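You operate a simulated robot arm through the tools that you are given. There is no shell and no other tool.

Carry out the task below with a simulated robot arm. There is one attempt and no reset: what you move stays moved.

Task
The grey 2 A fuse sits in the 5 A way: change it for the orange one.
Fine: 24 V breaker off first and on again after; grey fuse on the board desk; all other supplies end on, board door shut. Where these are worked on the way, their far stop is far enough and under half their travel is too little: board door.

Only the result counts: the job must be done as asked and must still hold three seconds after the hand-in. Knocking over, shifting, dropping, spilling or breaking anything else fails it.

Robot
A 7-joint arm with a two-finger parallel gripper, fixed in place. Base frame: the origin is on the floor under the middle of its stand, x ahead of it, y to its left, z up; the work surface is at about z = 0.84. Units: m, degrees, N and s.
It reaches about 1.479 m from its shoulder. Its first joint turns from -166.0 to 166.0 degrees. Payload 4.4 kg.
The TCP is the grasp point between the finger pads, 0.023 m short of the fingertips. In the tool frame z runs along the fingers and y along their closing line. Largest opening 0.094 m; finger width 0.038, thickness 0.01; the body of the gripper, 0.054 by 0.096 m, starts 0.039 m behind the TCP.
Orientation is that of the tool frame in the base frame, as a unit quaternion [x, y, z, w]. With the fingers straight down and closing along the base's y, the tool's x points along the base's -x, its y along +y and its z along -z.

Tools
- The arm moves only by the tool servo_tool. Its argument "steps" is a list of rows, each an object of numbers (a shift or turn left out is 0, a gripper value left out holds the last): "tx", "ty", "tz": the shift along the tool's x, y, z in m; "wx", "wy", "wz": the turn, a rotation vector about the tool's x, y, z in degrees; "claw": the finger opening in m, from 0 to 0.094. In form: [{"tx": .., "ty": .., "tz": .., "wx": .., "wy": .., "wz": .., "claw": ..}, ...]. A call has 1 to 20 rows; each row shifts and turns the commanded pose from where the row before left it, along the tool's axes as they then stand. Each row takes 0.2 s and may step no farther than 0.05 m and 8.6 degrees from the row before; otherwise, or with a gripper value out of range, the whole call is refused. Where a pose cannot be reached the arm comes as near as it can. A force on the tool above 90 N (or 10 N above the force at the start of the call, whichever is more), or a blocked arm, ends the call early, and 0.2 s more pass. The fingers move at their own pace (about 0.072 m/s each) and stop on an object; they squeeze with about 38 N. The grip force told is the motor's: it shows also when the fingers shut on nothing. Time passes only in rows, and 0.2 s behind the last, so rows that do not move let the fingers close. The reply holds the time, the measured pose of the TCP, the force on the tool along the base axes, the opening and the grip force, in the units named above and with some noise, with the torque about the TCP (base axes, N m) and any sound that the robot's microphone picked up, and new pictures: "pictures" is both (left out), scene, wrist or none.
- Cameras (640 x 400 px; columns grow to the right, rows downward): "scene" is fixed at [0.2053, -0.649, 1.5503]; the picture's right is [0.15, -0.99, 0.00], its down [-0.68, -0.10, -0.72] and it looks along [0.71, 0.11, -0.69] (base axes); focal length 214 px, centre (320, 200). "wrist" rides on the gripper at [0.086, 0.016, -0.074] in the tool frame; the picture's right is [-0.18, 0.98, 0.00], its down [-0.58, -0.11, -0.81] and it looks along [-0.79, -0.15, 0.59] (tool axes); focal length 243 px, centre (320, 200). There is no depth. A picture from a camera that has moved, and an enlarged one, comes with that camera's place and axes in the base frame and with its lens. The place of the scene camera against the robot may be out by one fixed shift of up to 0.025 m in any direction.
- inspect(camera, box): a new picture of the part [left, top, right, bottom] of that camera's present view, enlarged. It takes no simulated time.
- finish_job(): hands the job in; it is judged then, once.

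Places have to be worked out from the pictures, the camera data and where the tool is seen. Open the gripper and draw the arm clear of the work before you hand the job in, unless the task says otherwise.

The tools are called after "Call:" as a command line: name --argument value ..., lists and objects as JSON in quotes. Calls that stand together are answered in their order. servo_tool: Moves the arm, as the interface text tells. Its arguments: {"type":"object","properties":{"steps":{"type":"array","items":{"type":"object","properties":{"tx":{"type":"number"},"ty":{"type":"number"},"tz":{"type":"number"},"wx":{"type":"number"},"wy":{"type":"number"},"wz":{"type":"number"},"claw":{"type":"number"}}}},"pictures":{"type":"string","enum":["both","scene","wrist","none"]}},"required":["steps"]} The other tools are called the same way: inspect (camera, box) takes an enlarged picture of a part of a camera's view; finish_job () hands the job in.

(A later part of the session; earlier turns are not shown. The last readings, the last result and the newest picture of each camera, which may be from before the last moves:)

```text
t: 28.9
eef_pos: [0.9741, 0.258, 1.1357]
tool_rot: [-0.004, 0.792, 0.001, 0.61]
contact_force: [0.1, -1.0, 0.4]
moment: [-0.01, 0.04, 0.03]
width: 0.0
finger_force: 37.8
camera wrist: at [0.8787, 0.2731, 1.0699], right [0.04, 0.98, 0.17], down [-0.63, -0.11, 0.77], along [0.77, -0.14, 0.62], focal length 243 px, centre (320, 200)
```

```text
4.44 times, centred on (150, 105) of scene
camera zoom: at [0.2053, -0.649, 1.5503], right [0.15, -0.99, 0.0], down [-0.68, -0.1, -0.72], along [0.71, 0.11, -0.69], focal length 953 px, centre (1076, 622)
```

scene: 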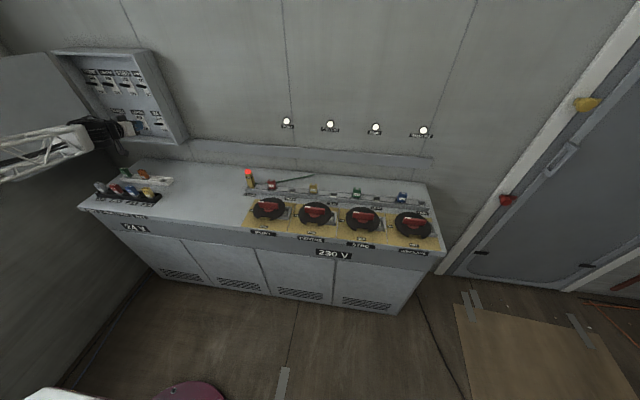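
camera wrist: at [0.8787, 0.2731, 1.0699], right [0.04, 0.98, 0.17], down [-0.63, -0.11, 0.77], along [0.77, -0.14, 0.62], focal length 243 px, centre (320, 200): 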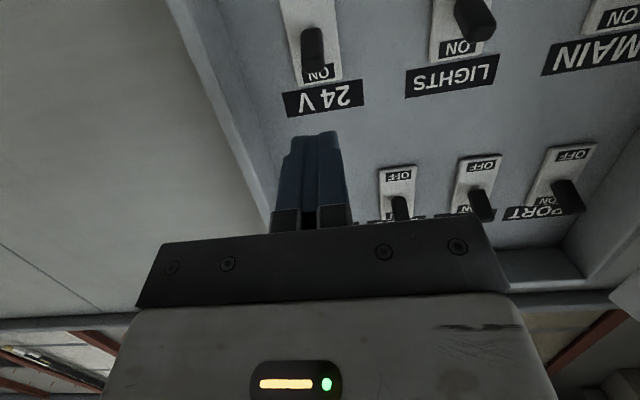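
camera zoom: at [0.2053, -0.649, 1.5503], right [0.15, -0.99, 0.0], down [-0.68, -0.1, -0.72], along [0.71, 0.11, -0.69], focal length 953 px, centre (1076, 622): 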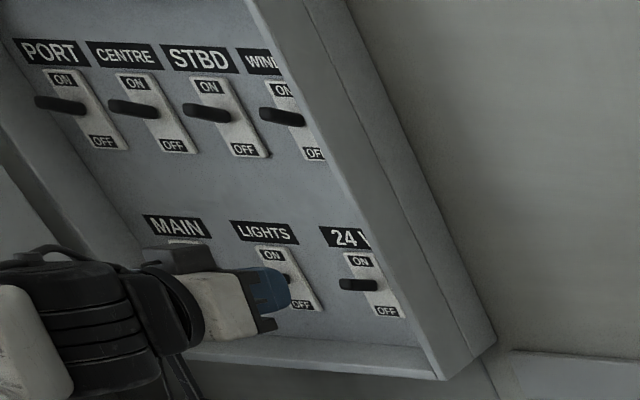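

The lever runs from its base at about (1.08, 0.258, 1.082) to its tip at (1.034, 0.258, 1.098). I'll slide the closed fingers in above it and press down to OFF.

Call:
servo_tool --steps '[{"tz": 0.031, "tx": -0.0082}, {"tz": 0.031, "tx": -0.0082}, {"tz": 0.0024, "tx": 0.0092}, {"tz": 0.0024, "tx": 0.0092}, {"tz": 0.0024, "tx": 0.0092}, {"tz": 0.0024, "tx": 0.0092}]'

Call:
inspect --camera "wrist" --box '[200, 0, 440, 150]'

Call:
inspect --camera "scene" --box '[100, 60, 200, 150]'

```text
t: 30.4
eef_pos: [1.0346, 0.2554, 1.0998]
tool_rot: [-0.003, 0.791, 0.0, 0.612]
contact_force: [-62.7, -15.9, 8.4]
moment: [-0.3, 0.46, -0.42]
width: 0.0003
finger_force: 38.0
stopped in row 6: the force on the tool passed its limit at 94 N (the readings are from after the stop); the commanded pose is now the measured one
camera wrist: at [0.9406, 0.2714, 1.0341], right [0.04, 0.98, 0.17], down [-0.63, -0.11, 0.77], along [0.77, -0.14, 0.62], focal length 243 px, centre (320, 200)
```

scene: 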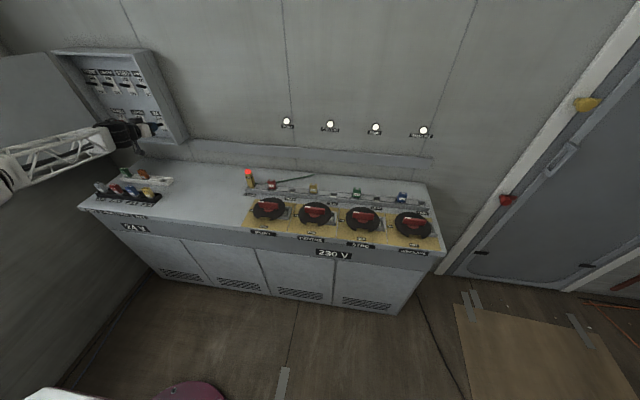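
wrist: 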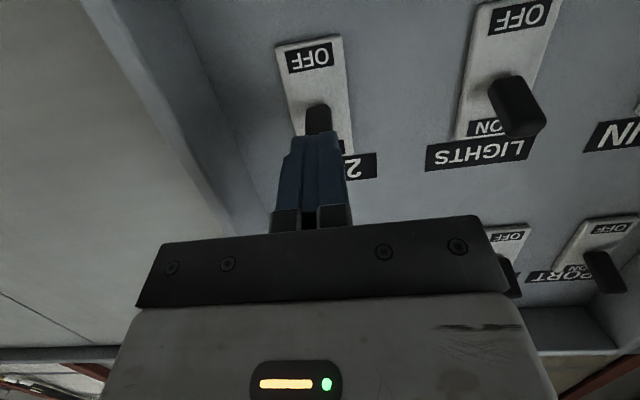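

```text
2.67 times, centred on (320, 75) of wrist
camera zoom: at [0.9406, 0.2714, 1.0341], right [0.04, 0.98, 0.17], down [-0.63, -0.11, 0.77], along [0.77, -0.14, 0.62], focal length 647 px, centre (320, 533)
```

zoom: 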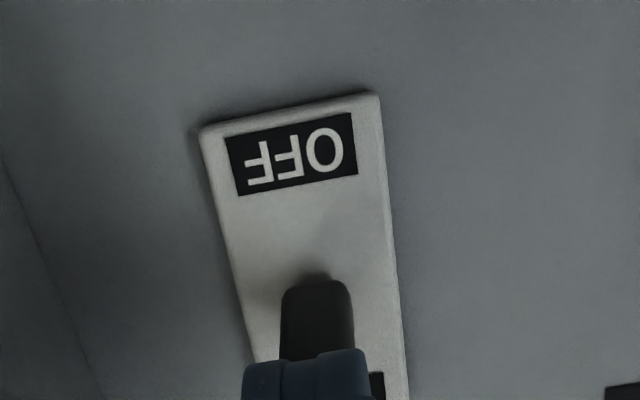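

```text
4.44 times, centred on (150, 105) of scene
camera zoom: at [0.2053, -0.649, 1.5503], right [0.15, -0.99, 0.0], down [-0.68, -0.1, -0.72], along [0.71, 0.11, -0.69], focal length 953 px, centre (1076, 622)
```

zoom: 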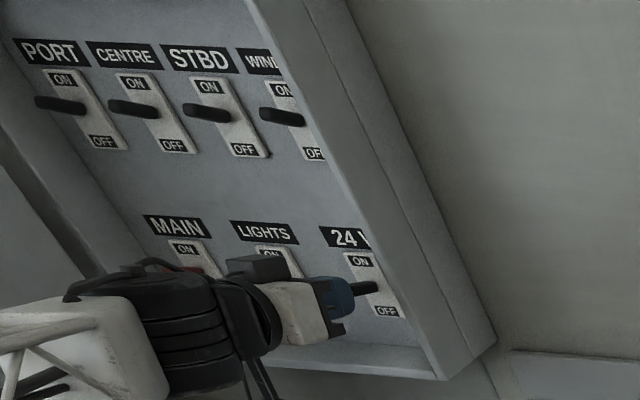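

The fingertip reached the panel face (−63 N in x), so the panel is at x≈1.06 and the lever is only partly pressed. I'll back off 8 mm and continue pressing straight down.

Call:
servo_tool --steps '[{"tz": -0.0077, "tx": 0.002}, {"tz": 0.0024, "tx": 0.0092}, {"tz": 0.0024, "tx": 0.0092}]'

Call:
inspect --camera "scene" --box '[100, 60, 200, 150]'

```text
t: 31.2
eef_pos: [1.0279, 0.2549, 1.0782]
tool_rot: [-0.004, 0.792, 0.0, 0.611]
contact_force: [-0.2, 0.3, 0.6]
moment: [-0.03, 0.0, 0.02]
width: 0.0001
finger_force: 38.0
camera wrist: at [0.9336, 0.2709, 1.0128], right [0.04, 0.98, 0.17], down [-0.63, -0.11, 0.77], along [0.77, -0.14, 0.62], focal length 243 px, centre (320, 200)
```

scene: 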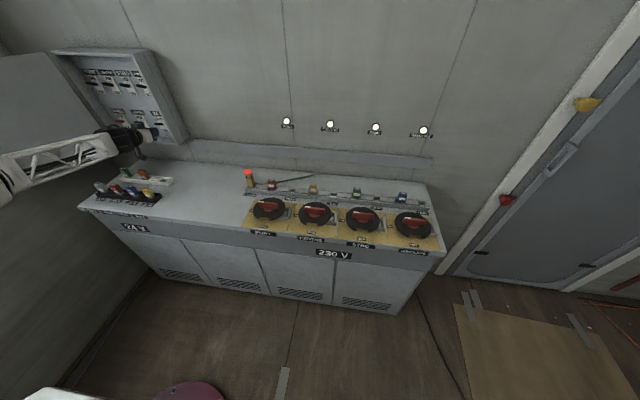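
wrist: 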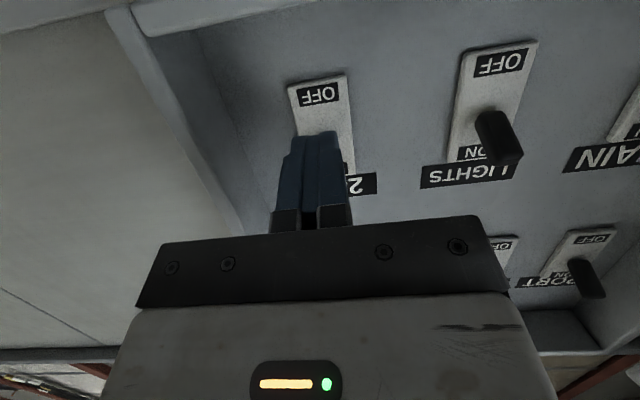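

```text
4.44 times, centred on (150, 105) of scene
camera zoom: at [0.2053, -0.649, 1.5503], right [0.15, -0.99, 0.0], down [-0.68, -0.1, -0.72], along [0.71, 0.11, -0.69], focal length 953 px, centre (1076, 622)
```

zoom: 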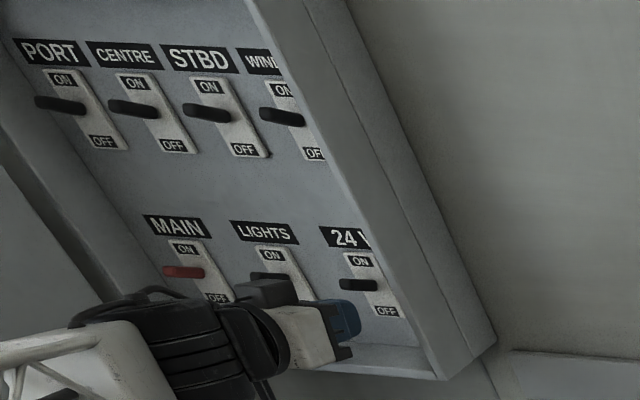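

No load and the lever still looks ON, so the fingertip stopped short of it and passed below. I'll re-measure the panel depth from this view.

Call:
inspect --camera "wrist" --box '[200, 0, 440, 150]'

Call:
inspect --camera "wrist" --box '[400, 0, 640, 150]'

```text
2.67 times, centred on (320, 75) of wrist
camera zoom: at [0.9336, 0.2709, 1.0128], right [0.04, 0.98, 0.17], down [-0.63, -0.11, 0.77], along [0.77, -0.14, 0.62], focal length 647 px, centre (320, 533)
```

zoom: 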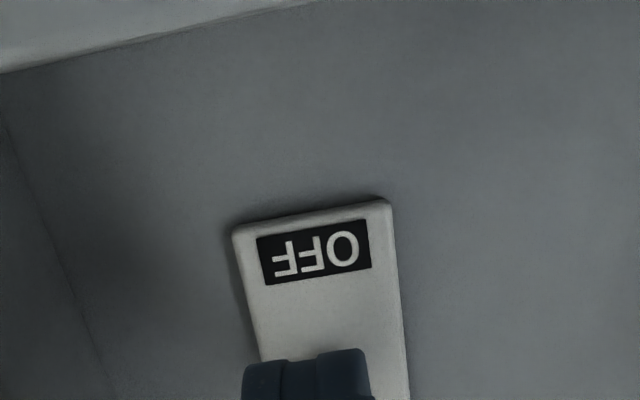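

```text
2.67 times, centred on (520, 75) of wrist
camera zoom: at [0.9336, 0.2709, 1.0128], right [0.04, 0.98, 0.17], down [-0.63, -0.11, 0.77], along [0.77, -0.14, 0.62], focal length 647 px, centre (-213, 533)
```

zoom: 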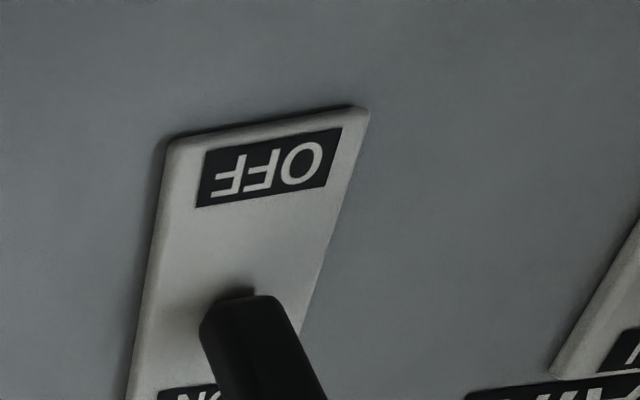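

The panel is really at x≈1.09 and the lever tip at about (1.058, 0.256, 1.098). I'll back out, rise above the lever, go in deeper (TCP x≈1.056) and press down again.

Call:
servo_tool --steps '[{"tz": -0.0145, "tx": 0.0038}, {"tz": -0.007, "tx": -0.0266}, {"tz": -0.007, "tx": -0.0266}, {"tz": 0.0208, "tx": -0.0055}, {"tz": 0.0208, "tx": -0.0055}]'

Call:
inspect --camera "wrist" --box '[200, 0, 440, 150]'

Call:
inspect --camera "scene" --box '[100, 60, 200, 150]'

```text
t: 32.4
eef_pos: [1.0571, 0.2577, 1.1359]
tool_rot: [-0.004, 0.791, 0.001, 0.612]
contact_force: [-1.1, 0.0, 0.1]
moment: [0.0, 0.03, 0.01]
width: 0.0
finger_force: 37.9
camera wrist: at [0.9627, 0.2733, 1.0702], right [0.04, 0.98, 0.17], down [-0.63, -0.11, 0.77], along [0.77, -0.14, 0.62], focal length 243 px, centre (320, 200)
```

scene: 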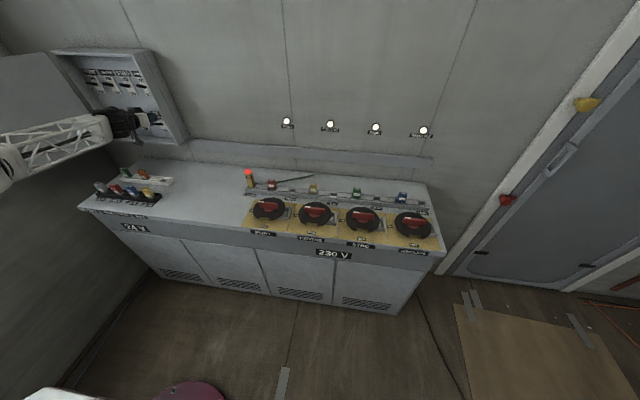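
wrist: 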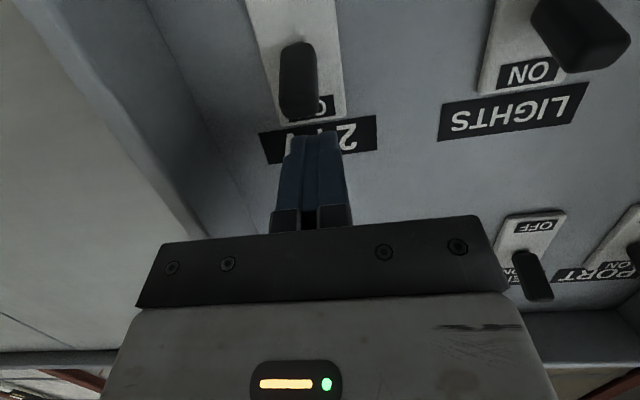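

```text
2.67 times, centred on (320, 75) of wrist
camera zoom: at [0.9627, 0.2733, 1.0702], right [0.04, 0.98, 0.17], down [-0.63, -0.11, 0.77], along [0.77, -0.14, 0.62], focal length 647 px, centre (320, 533)
```

zoom: 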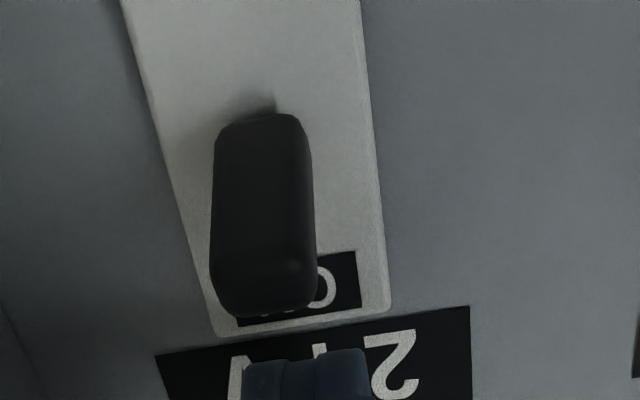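

```text
4.44 times, centred on (150, 105) of scene
camera zoom: at [0.2053, -0.649, 1.5503], right [0.15, -0.99, 0.0], down [-0.68, -0.1, -0.72], along [0.71, 0.11, -0.69], focal length 953 px, centre (1076, 622)
```

zoom: 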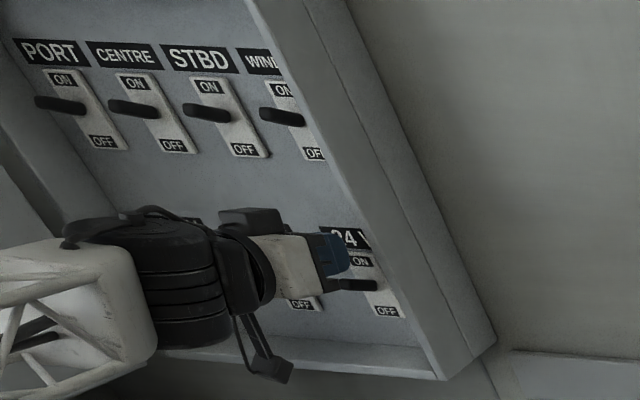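

The fingers are now directly above the 24 V lever and aligned in y. Pressing down.

Call:
servo_tool --steps '[{"tz": 0.0028, "tx": 0.0104}, {"tz": 0.0028, "tx": 0.0104}, {"tz": 0.0028, "tx": 0.0104}, {"tz": 0.0028, "tx": 0.0104}]'

Call:
inspect --camera "wrist" --box '[200, 0, 440, 150]'

Call:
inspect --camera "scene" --box '[100, 60, 200, 150]'

```text
t: 33.4
eef_pos: [1.0541, 0.2582, 1.1042]
tool_rot: [-0.002, 0.788, 0.001, 0.616]
contact_force: [-40.1, -3.9, 58.7]
moment: [-0.12, -0.09, -0.09]
width: 0.0
finger_force: 38.3
camera wrist: at [0.9611, 0.2731, 1.0364], right [0.04, 0.98, 0.18], down [-0.64, -0.11, 0.76], along [0.77, -0.14, 0.63], focal length 243 px, centre (320, 200)
```

scene: 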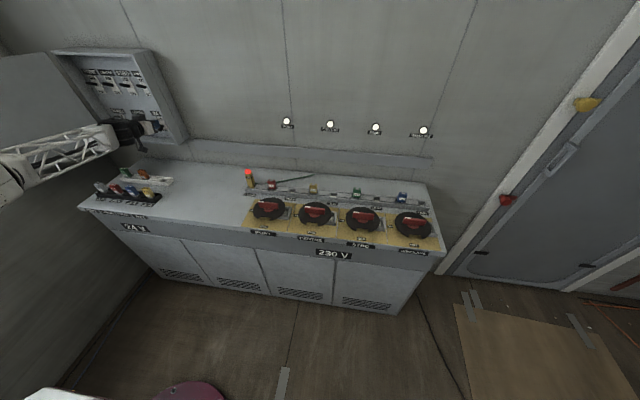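
wrist: 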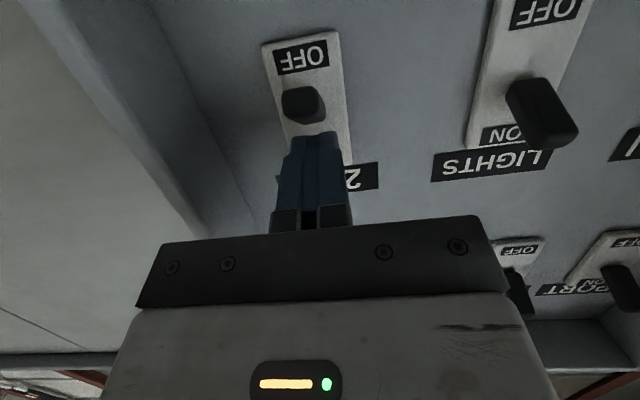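

```text
2.67 times, centred on (320, 75) of wrist
camera zoom: at [0.9611, 0.2731, 1.0364], right [0.04, 0.98, 0.18], down [-0.64, -0.11, 0.76], along [0.77, -0.14, 0.63], focal length 647 px, centre (320, 533)
```

zoom: 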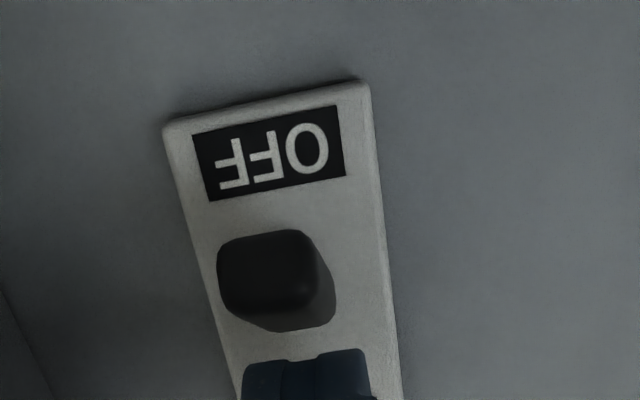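

```text
4.44 times, centred on (150, 105) of scene
camera zoom: at [0.2053, -0.649, 1.5503], right [0.15, -0.99, 0.0], down [-0.68, -0.1, -0.72], along [0.71, 0.11, -0.69], focal length 953 px, centre (1076, 622)
```

zoom: 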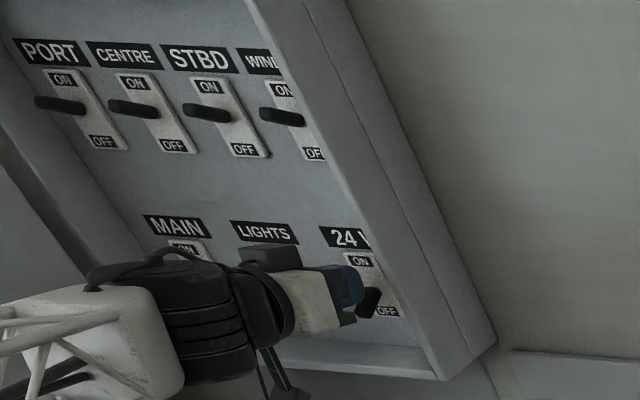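

The lever snapped down to OFF. I'll ease off, retract straight out of the box, then turn the hand to point down for the fuse work.

Call:
servo_tool --steps '[{"tz": -0.006, "tx": -0.009}, {"tz": -0.0416, "tx": 0.011}, {"tz": -0.0416, "tx": 0.011}, {"tz": -0.0416, "tx": 0.011}, {"tz": -0.0416, "tx": 0.011}, {"tz": -0.0416, "tx": 0.011}, {"tz": -0.0416, "tx": 0.011}, {"wy": 8.5}, {"wy": 8.5}, {"wy": 8.5}, {"wy": 8.5}, {"wy": 8.5}, {"wy": 8.5}, {"wy": 8.5}, {"wy": 8.5}, {"wy": 8}]'

Call:
inspect --camera "scene" --box '[100, 60, 200, 150]'

```text
t: 36.8
eef_pos: [0.7953, 0.2558, 1.1023]
tool_rot: [-0.002, 1.0, -0.002, -0.007]
contact_force: [-1.0, -0.3, -0.6]
moment: [-0.02, 0.03, -0.01]
width: 0.0
finger_force: 37.6
camera wrist: at [0.7091, 0.2709, 1.1766], right [0.18, 0.98, -0.01], down [0.59, -0.1, 0.8], along [0.79, -0.15, -0.6], focal length 243 px, centre (320, 200)
```

scene: 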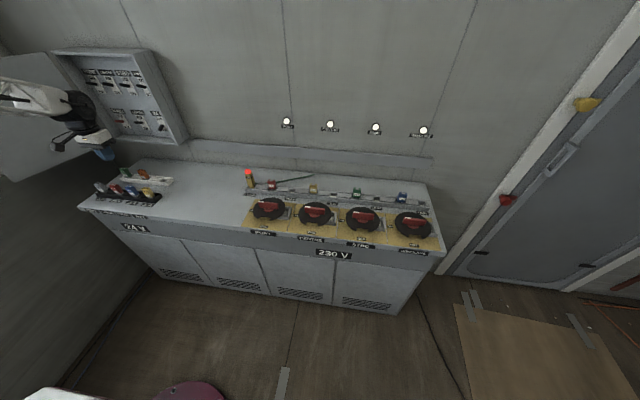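
wrist: 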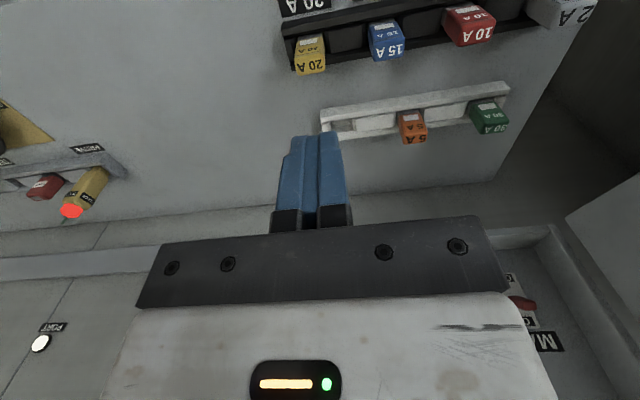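

```text
4.44 times, centred on (150, 105) of scene
camera zoom: at [0.2053, -0.649, 1.5503], right [0.15, -0.99, 0.0], down [-0.68, -0.1, -0.72], along [0.71, 0.11, -0.69], focal length 953 px, centre (1076, 622)
```

zoom: 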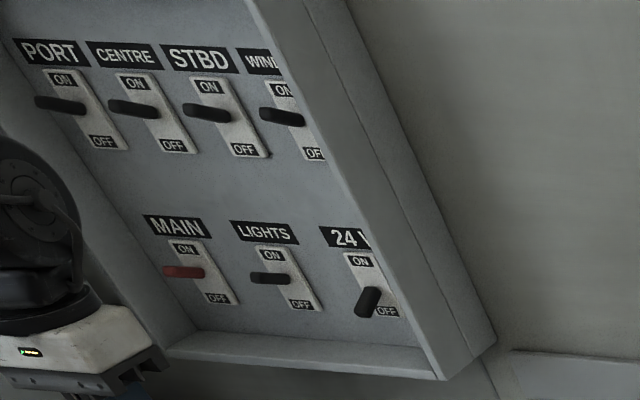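

The 24 V breaker is clearly OFF and the others are untouched. Now I'll look closely at the fuses from the wrist camera.

Call:
inspect --camera "wrist" --box '[270, 0, 600, 200]'

Call:
inspect --camera "scene" --box '[80, 155, 190, 225]'

```text
1.94 times, centred on (435, 100) of wrist
camera zoom: at [0.7091, 0.2709, 1.1766], right [0.18, 0.98, -0.01], down [0.59, -0.1, 0.8], along [0.79, -0.15, -0.6], focal length 470 px, centre (97, 394)
```

zoom: 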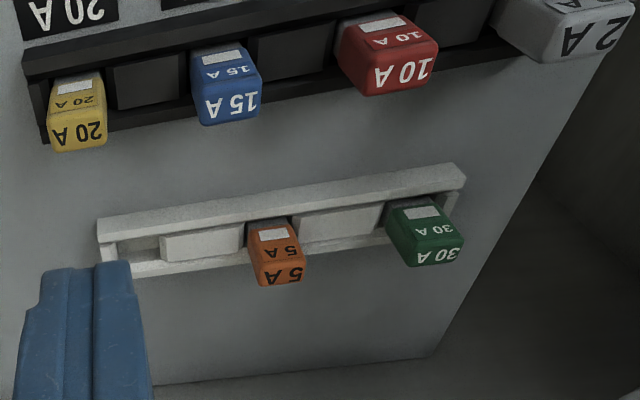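

```text
5.71 times, centred on (135, 190) of scene
camera zoom: at [0.2053, -0.649, 1.5503], right [0.15, -0.99, 0.0], down [-0.68, -0.1, -0.72], along [0.71, 0.11, -0.69], focal length 1226 px, centre (1377, 257)
```

zoom: 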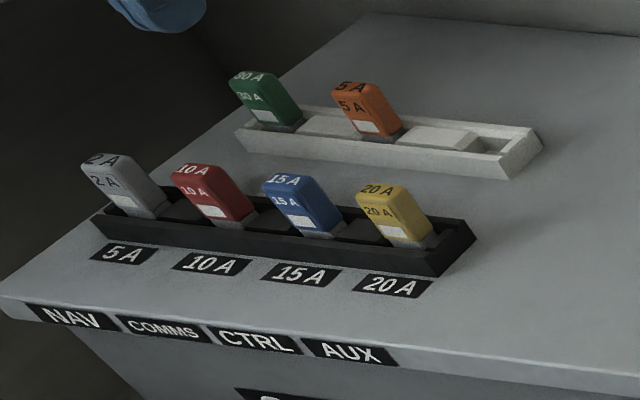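

From this view the 5 A way (grey fuse) is at about (0.832, 0.494), with tops near z≈0.895 and 0.087 m spacing. The orange spare is near (0.954, 0.360). I'll hover above the grey fuse to refine this.

Call:
servo_tool --steps '[{"wy": -0.8, "claw": 0.06}, {"tx": -0.0062, "ty": 0.04, "tz": 0.012}, {"tx": -0.0062, "ty": 0.04, "tz": 0.012}, {"tx": -0.0062, "ty": 0.04, "tz": 0.012}, {"tx": -0.0062, "ty": 0.04, "tz": 0.012}, {"tx": -0.0062, "ty": 0.04, "tz": 0.012}, {"tx": -0.006, "ty": 0.038, "tz": 0.012}]'

Call:
inspect --camera "wrist" --box '[200, 0, 440, 150]'

```text
t: 38.4
eef_pos: [0.831, 0.4935, 1.028]
tool_rot: [-0.003, 1.0, -0.002, 0.002]
contact_force: [-1.4, 0.9, 1.2]
moment: [0.0, 0.01, -0.03]
width: 0.0602
finger_force: 0.0
camera wrist: at [0.7434, 0.5086, 1.1017], right [0.18, 0.98, 0.0], down [0.58, -0.1, 0.81], along [0.8, -0.15, -0.59], focal length 243 px, centre (320, 200)
```

scene: 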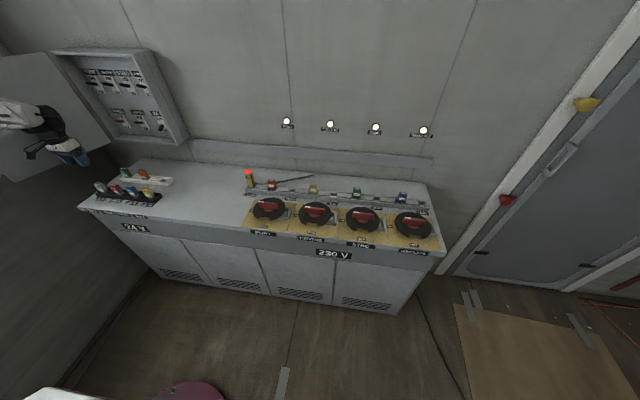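
wrist: 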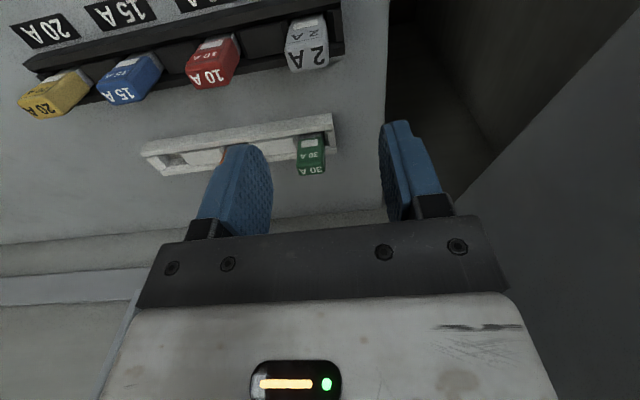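

```text
2.67 times, centred on (320, 75) of wrist
camera zoom: at [0.7434, 0.5086, 1.1017], right [0.18, 0.98, 0.0], down [0.58, -0.1, 0.81], along [0.8, -0.15, -0.59], focal length 647 px, centre (320, 533)
```

zoom: 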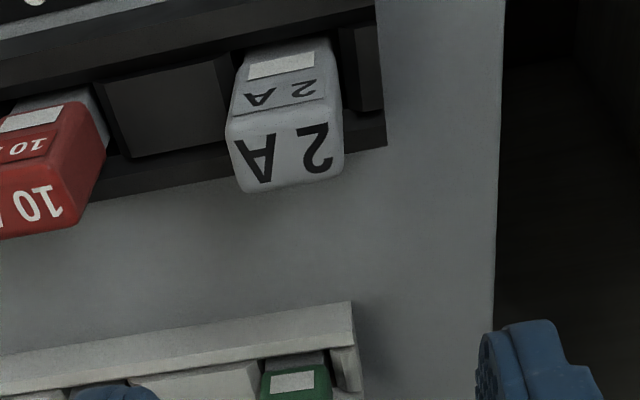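

Triangulated, the grey top is centred at about (0.826, 0.482, 0.91), roughly 0.032 m in y by 0.021 m in x. I'll centre over it and descend to just above before the final drop.

Call:
servo_tool --steps '[{"tx": 0.005, "ty": -0.0115, "tz": 0.03}, {"tz": 0.03}, {"tz": 0.025}]'

Call:
inspect --camera "wrist" --box '[200, 50, 440, 200]'

Call:
inspect --camera "scene" --box '[60, 130, 190, 220]'

```text
t: 39.2
eef_pos: [0.8289, 0.4786, 0.945]
tool_rot: [-0.003, 1.0, -0.002, 0.002]
contact_force: [-0.6, -0.6, -0.5]
moment: [-0.01, 0.01, 0.01]
width: 0.0599
finger_force: 0.0
camera wrist: at [0.7402, 0.4944, 1.0173], right [0.18, 0.98, 0.0], down [0.58, -0.1, 0.81], along [0.8, -0.15, -0.59], focal length 243 px, centre (320, 200)
```

scene: 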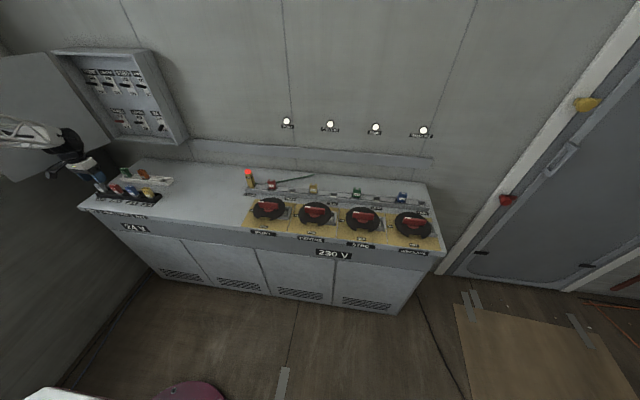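
wrist: 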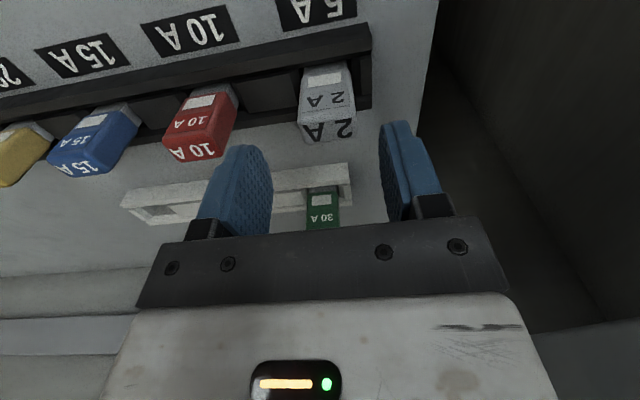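

```text
2.67 times, centred on (320, 125) of wrist
camera zoom: at [0.7402, 0.4944, 1.0173], right [0.18, 0.98, 0.0], down [0.58, -0.1, 0.81], along [0.8, -0.15, -0.59], focal length 647 px, centre (320, 400)
```

zoom: 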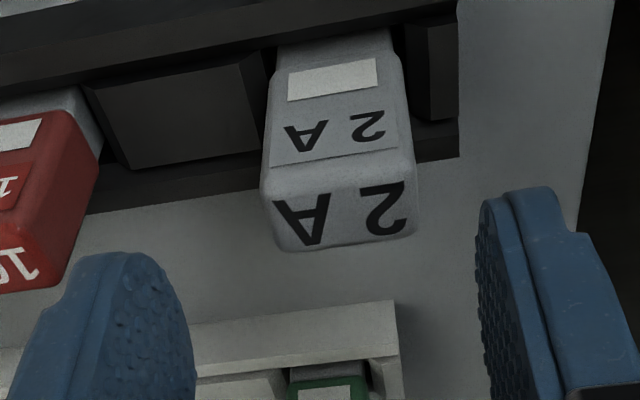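

```text
4.44 times, centred on (125, 175) of scene
camera zoom: at [0.2053, -0.649, 1.5503], right [0.15, -0.99, 0.0], down [-0.68, -0.1, -0.72], along [0.71, 0.11, -0.69], focal length 953 px, centre (1187, 311)
```

zoom: 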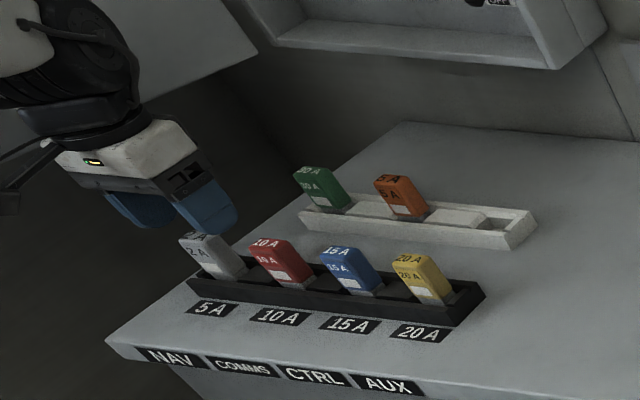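

The grey fuse is now at (0.8266, 0.4832), top z≈0.906. I'll trim the alignment, descend so the pads cover its upper part (TCP z≈0.893), and close.

Call:
servo_tool --steps '[{"tx": 0.0022, "ty": 0.0045, "tz": 0.02}, {"tz": 0.02}, {"tz": 0.012}, {"claw": 0.035}, {"claw": 0.02}, {"claw": 0.02}]'

Call:
inspect --camera "wrist" --box '[200, 50, 440, 200]'

```text
t: 40.6
eef_pos: [0.8231, 0.484, 0.8899]
tool_rot: [-0.003, 1.0, -0.001, 0.001]
contact_force: [0.5, -0.6, 0.7]
moment: [0.05, -0.02, 0.03]
width: 0.0315
finger_force: 38.1
camera wrist: at [0.7371, 0.4998, 0.9629], right [0.18, 0.98, 0.0], down [0.58, -0.1, 0.81], along [0.79, -0.15, -0.59], focal length 243 px, centre (320, 200)
```

scene: 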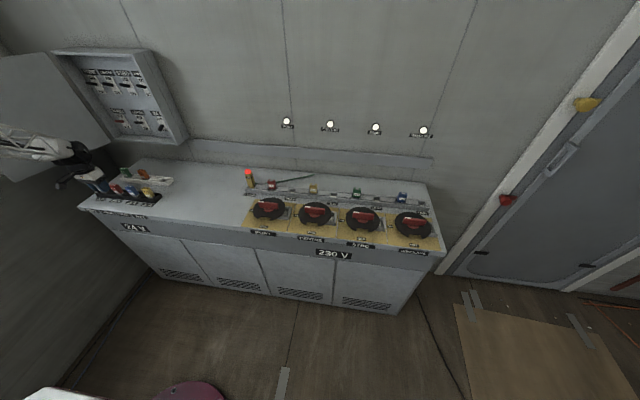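
wrist: 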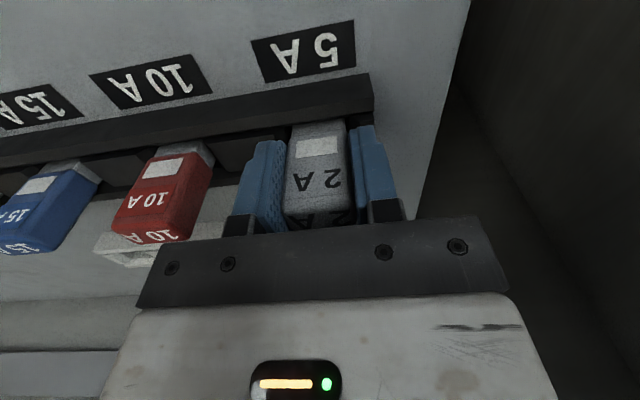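

```text
2.67 times, centred on (320, 125) of wrist
camera zoom: at [0.7371, 0.4998, 0.9629], right [0.18, 0.98, 0.0], down [0.58, -0.1, 0.81], along [0.79, -0.15, -0.59], focal length 647 px, centre (320, 400)
```

zoom: 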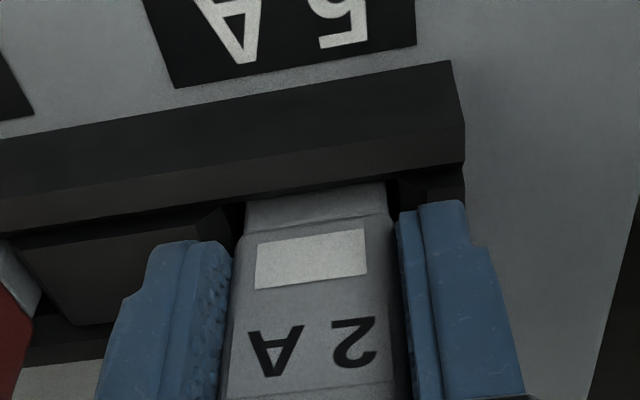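

The grey fuse is held at 0.0315 m width. I'll pull it straight up.

Call:
servo_tool --steps '[{"tz": -0.006}, {"tz": -0.01}, {"tz": -0.015}, {"tz": -0.03}, {"tz": -0.04}]'

Call:
inspect --camera "wrist" --box '[200, 0, 440, 150]'

Call:
inspect --camera "scene" --box '[60, 130, 190, 220]'

```text
t: 41.8
eef_pos: [0.8225, 0.4867, 0.991]
tool_rot: [-0.003, 1.0, -0.002, 0.001]
contact_force: [-0.3, -0.4, -0.2]
moment: [0.0, 0.01, 0.01]
width: 0.0313
finger_force: 37.6
camera wrist: at [0.735, 0.503, 1.0636], right [0.18, 0.98, 0.0], down [0.58, -0.1, 0.81], along [0.79, -0.15, -0.59], focal length 243 px, centre (320, 200)
```

scene: 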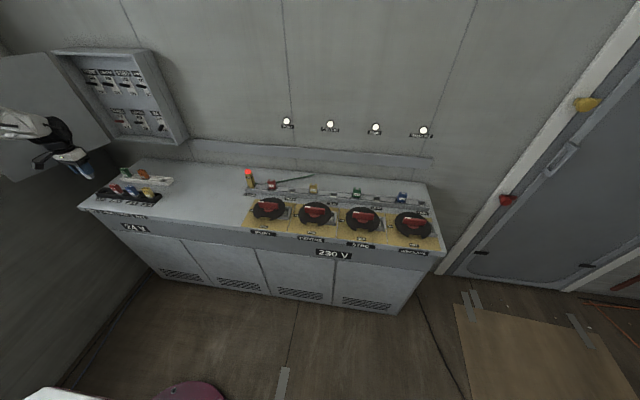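
wrist: 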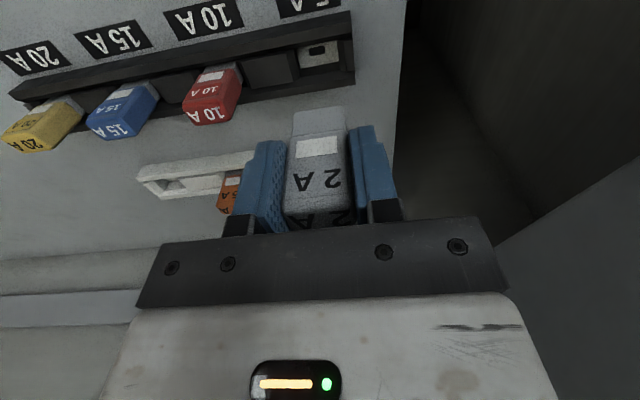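

```text
2.67 times, centred on (320, 75) of wrist
camera zoom: at [0.735, 0.503, 1.0636], right [0.18, 0.98, 0.0], down [0.58, -0.1, 0.81], along [0.79, -0.15, -0.59], focal length 647 px, centre (320, 533)
```

zoom: 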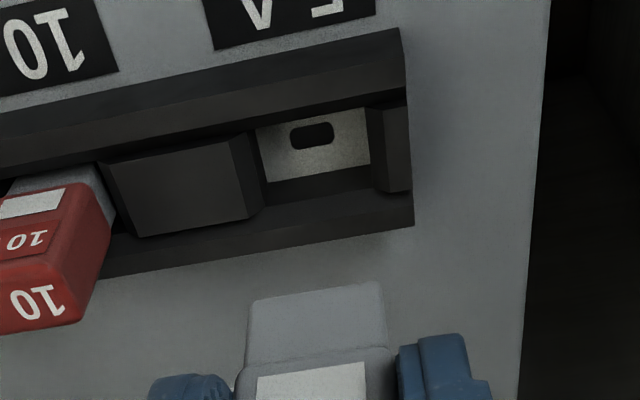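

```text
4.44 times, centred on (125, 175) of scene
camera zoom: at [0.2053, -0.649, 1.5503], right [0.15, -0.99, 0.0], down [-0.68, -0.1, -0.72], along [0.71, 0.11, -0.69], focal length 953 px, centre (1187, 311)
```

zoom: 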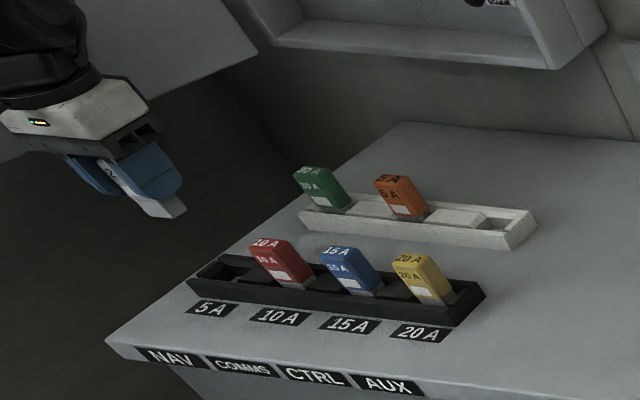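

The grey fuse is out and the 5 A way is empty. I'll carry it to the right, over the clear part of the desk near y≈0.10.

Call:
servo_tool --steps '[{"tz": -0.03}, {"ty": -0.043}, {"ty": -0.043}, {"ty": -0.043}, {"ty": -0.043}, {"ty": -0.043}, {"ty": -0.043}, {"ty": -0.043}, {"ty": -0.043}, {"ty": -0.043}]'

Call:
inspect --camera "scene" --box '[130, 130, 290, 230]'

```text
t: 44.0
eef_pos: [0.8233, 0.1, 1.0241]
tool_rot: [-0.003, 1.0, -0.002, 0.002]
contact_force: [0.6, -0.6, -0.8]
moment: [0.01, 0.04, -0.02]
width: 0.0314
finger_force: 38.2
camera wrist: at [0.7365, 0.1157, 1.0968], right [0.18, 0.98, 0.0], down [0.58, -0.1, 0.81], along [0.8, -0.15, -0.59], focal length 243 px, centre (320, 200)
```

scene: 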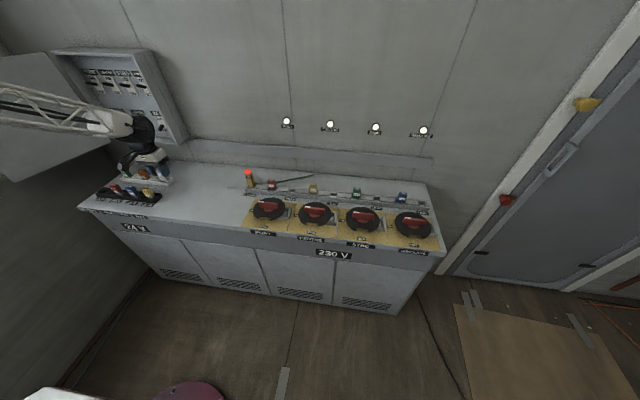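
wrist: 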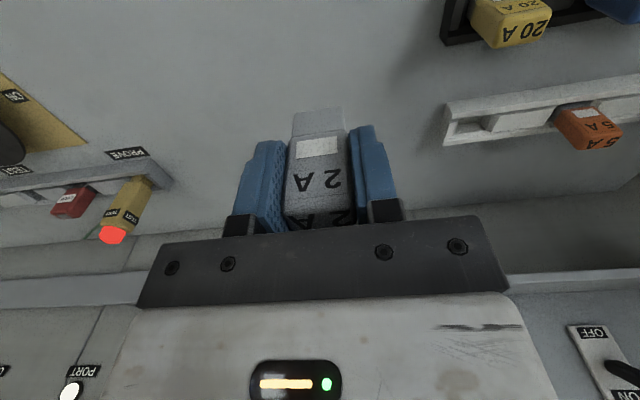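

```text
4.00 times, centred on (210, 180) of scene
camera zoom: at [0.2053, -0.649, 1.5503], right [0.15, -0.99, 0.0], down [-0.68, -0.1, -0.72], along [0.71, 0.11, -0.69], focal length 858 px, centre (760, 280)
```

zoom: 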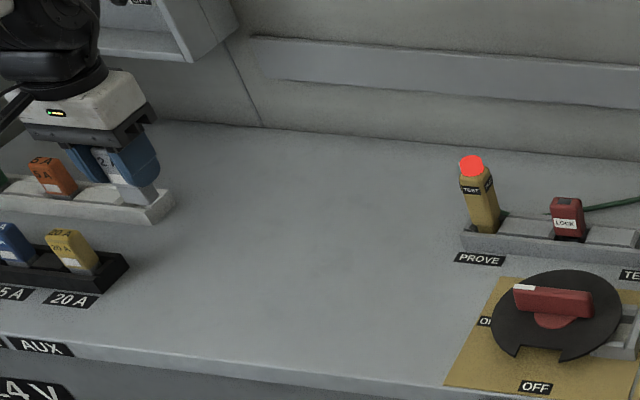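

The desk around (0.86, 0.10) is clear. From the view, the fuse base is about 0.044 m below the TCP, so contact should come at TCP z≈0.884; I'll descend to just above that.

Call:
servo_tool --steps '[{"tx": -0.035}, {"tz": 0.04}, {"tz": 0.04}, {"tz": 0.035}, {"tz": 0.015}]' --pictures "wrist"

Call:
inspect --camera "scene" --box '[130, 130, 290, 230]'

```text
t: 45.2
eef_pos: [0.8601, 0.0976, 0.8946]
tool_rot: [-0.003, 1.0, -0.002, 0.001]
contact_force: [-0.1, -0.6, -1.0]
moment: [0.0, -0.03, -0.02]
width: 0.0312
finger_force: 38.1
camera wrist: at [0.7722, 0.1135, 0.9677], right [0.18, 0.98, 0.0], down [0.58, -0.1, 0.81], along [0.8, -0.15, -0.59], focal length 243 px, centre (320, 200)
```

wrist: 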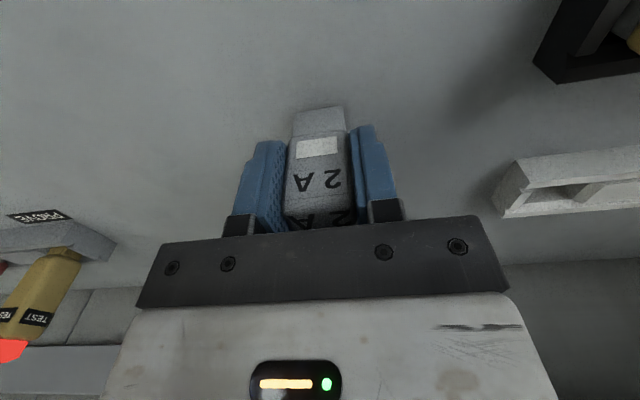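

```text
4.00 times, centred on (210, 180) of scene
camera zoom: at [0.2053, -0.649, 1.5503], right [0.15, -0.99, 0.0], down [-0.68, -0.1, -0.72], along [0.71, 0.11, -0.69], focal length 858 px, centre (760, 280)
```

zoom: 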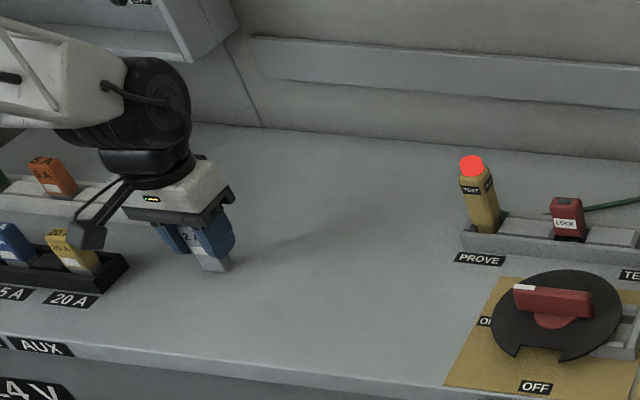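

Nearly at the desk; I'll lower in small steps until the base touches.

Call:
servo_tool --steps '[{"tz": 0.003}, {"tz": 0.003}, {"tz": 0.003}]' --pictures "none"

```text
t: 46.0
eef_pos: [0.8617, 0.097, 0.8881]
tool_rot: [-0.002, 1.0, -0.002, 0.003]
contact_force: [2.0, -1.2, 33.1]
moment: [0.04, -0.16, 0.0]
width: 0.0318
finger_force: 37.7
```

The base has touched the desk (33 N up). I'll relieve the load, then open the fingers gently.

Call:
servo_tool --steps '[{"tz": -0.002}, {"tz": -0.0012}, {"claw": 0.034}, {"claw": 0.04}, {"claw": 0.05}, {"claw": 0.06}]'

Call:
inspect --camera "scene" --box '[130, 130, 290, 230]'

```text
t: 47.4
eef_pos: [0.8602, 0.0985, 0.8871]
tool_rot: [-0.002, 1.0, -0.002, 0.001]
contact_force: [0.2, 0.2, -0.3]
moment: [-0.01, 0.04, -0.01]
width: 0.06
finger_force: 0.0
camera wrist: at [0.7728, 0.114, 0.9612], right [0.18, 0.98, 0.0], down [0.58, -0.1, 0.81], along [0.79, -0.15, -0.59], focal length 243 px, centre (320, 200)
```

scene: 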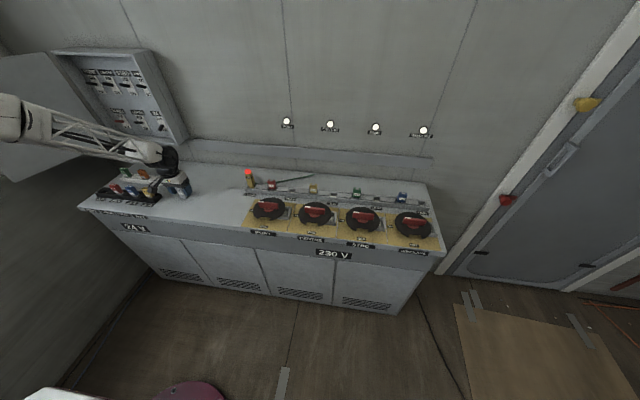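
wrist: 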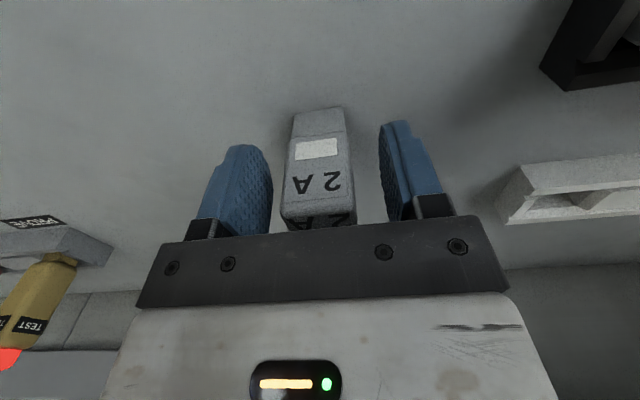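

```text
4.00 times, centred on (210, 180) of scene
camera zoom: at [0.2053, -0.649, 1.5503], right [0.15, -0.99, 0.0], down [-0.68, -0.1, -0.72], along [0.71, 0.11, -0.69], focal length 858 px, centre (760, 280)
```

zoom: 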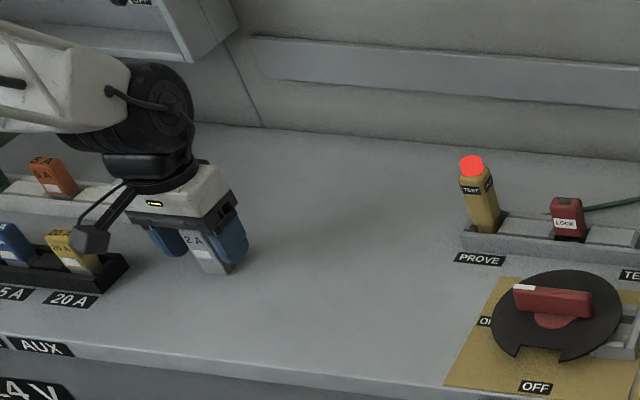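

The grey fuse stands freely on the desk. I'll rise straight up, then move over to the orange fuse.

Call:
servo_tool --steps '[{"tz": -0.02}, {"tz": -0.03}, {"tz": -0.045}, {"tz": -0.045}, {"ty": 0.043, "tx": -0.0125}, {"ty": 0.043, "tx": -0.0125}, {"ty": 0.043, "tx": -0.0125}, {"ty": 0.043, "tx": -0.0125}, {"ty": 0.043, "tx": -0.0125}, {"ty": 0.043, "tx": -0.0125}]'

Call:
inspect --camera "wrist" --box '[200, 0, 440, 150]'

Call:
inspect --camera "scene" --box '[90, 130, 250, 230]'

```text
t: 49.6
eef_pos: [0.9332, 0.3548, 1.0258]
tool_rot: [-0.003, 1.0, -0.002, 0.001]
contact_force: [-0.1, -0.5, 0.5]
moment: [0.0, -0.01, 0.01]
width: 0.0599
finger_force: 0.1
camera wrist: at [0.8461, 0.3714, 1.0996], right [0.18, 0.98, 0.0], down [0.58, -0.1, 0.81], along [0.8, -0.15, -0.59], focal length 243 px, centre (320, 200)
```

scene: 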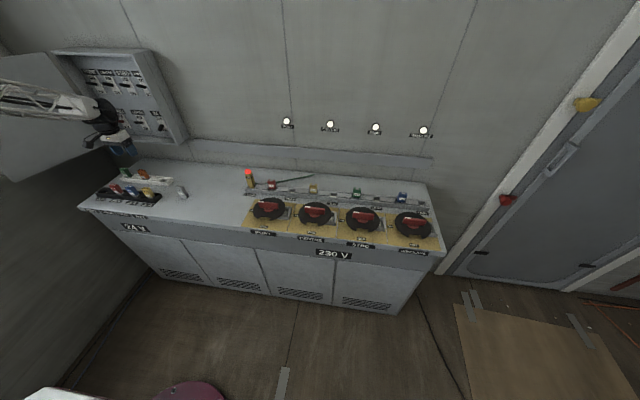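
wrist: 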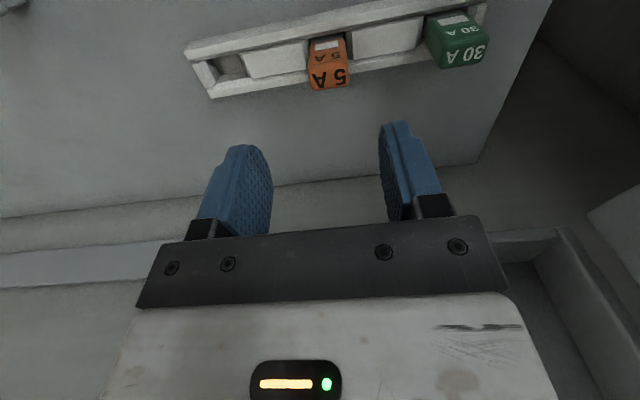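

```text
2.67 times, centred on (320, 75) of wrist
camera zoom: at [0.8461, 0.3714, 1.0996], right [0.18, 0.98, 0.0], down [0.58, -0.1, 0.81], along [0.8, -0.15, -0.59], focal length 647 px, centre (320, 533)
```

zoom: 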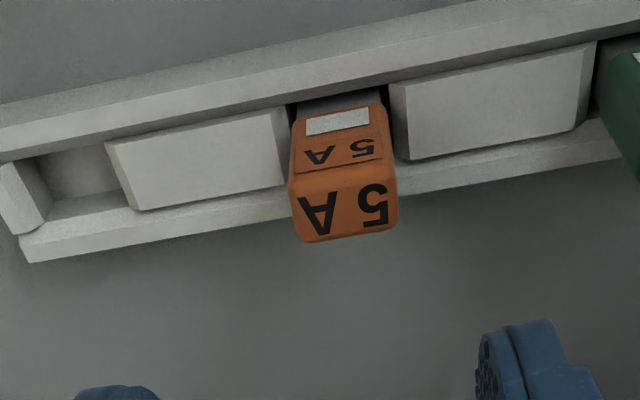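

```text
4.00 times, centred on (170, 180) of scene
camera zoom: at [0.2053, -0.649, 1.5503], right [0.15, -0.99, 0.0], down [-0.68, -0.1, -0.72], along [0.71, 0.11, -0.69], focal length 858 px, centre (920, 280)
```

zoom: 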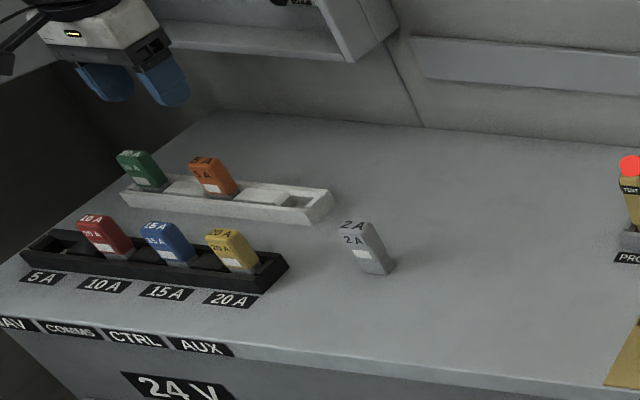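

The orange top is at about (0.9476, 0.359, 0.903). I'll centre over it and descend to just above for a final check.

Call:
servo_tool --steps '[{"tx": -0.0144, "ty": 0.0042, "tz": 0.03}, {"tz": 0.03}, {"tz": 0.02}]' --pictures "wrist"

Call:
inspect --camera "wrist" --box '[200, 50, 440, 200]'

```text
t: 50.4
eef_pos: [0.9488, 0.3613, 0.9463]
tool_rot: [-0.002, 1.0, -0.002, 0.002]
contact_force: [0.0, 0.1, 0.2]
moment: [0.0, -0.01, 0.0]
width: 0.0597
finger_force: 0.1
camera wrist: at [0.8621, 0.3784, 1.0208], right [0.18, 0.98, 0.0], down [0.58, -0.1, 0.81], along [0.8, -0.15, -0.59], focal length 243 px, centre (320, 200)
```

wrist: 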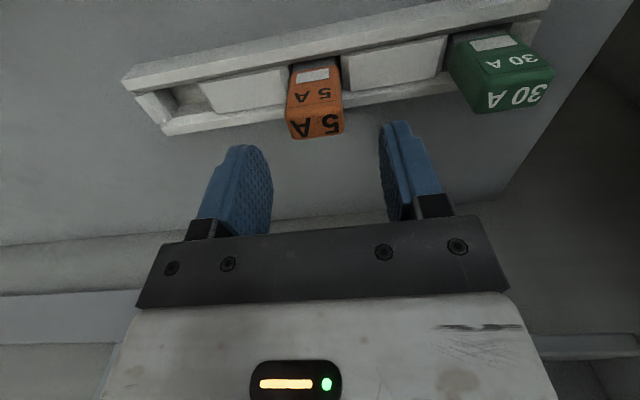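

```text
2.67 times, centred on (320, 125) of wrist
camera zoom: at [0.8621, 0.3784, 1.0208], right [0.18, 0.98, 0.0], down [0.58, -0.1, 0.81], along [0.8, -0.15, -0.59], focal length 647 px, centre (320, 400)
```

zoom: 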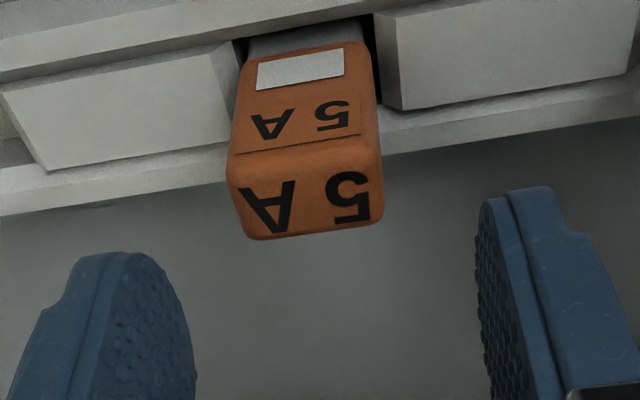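

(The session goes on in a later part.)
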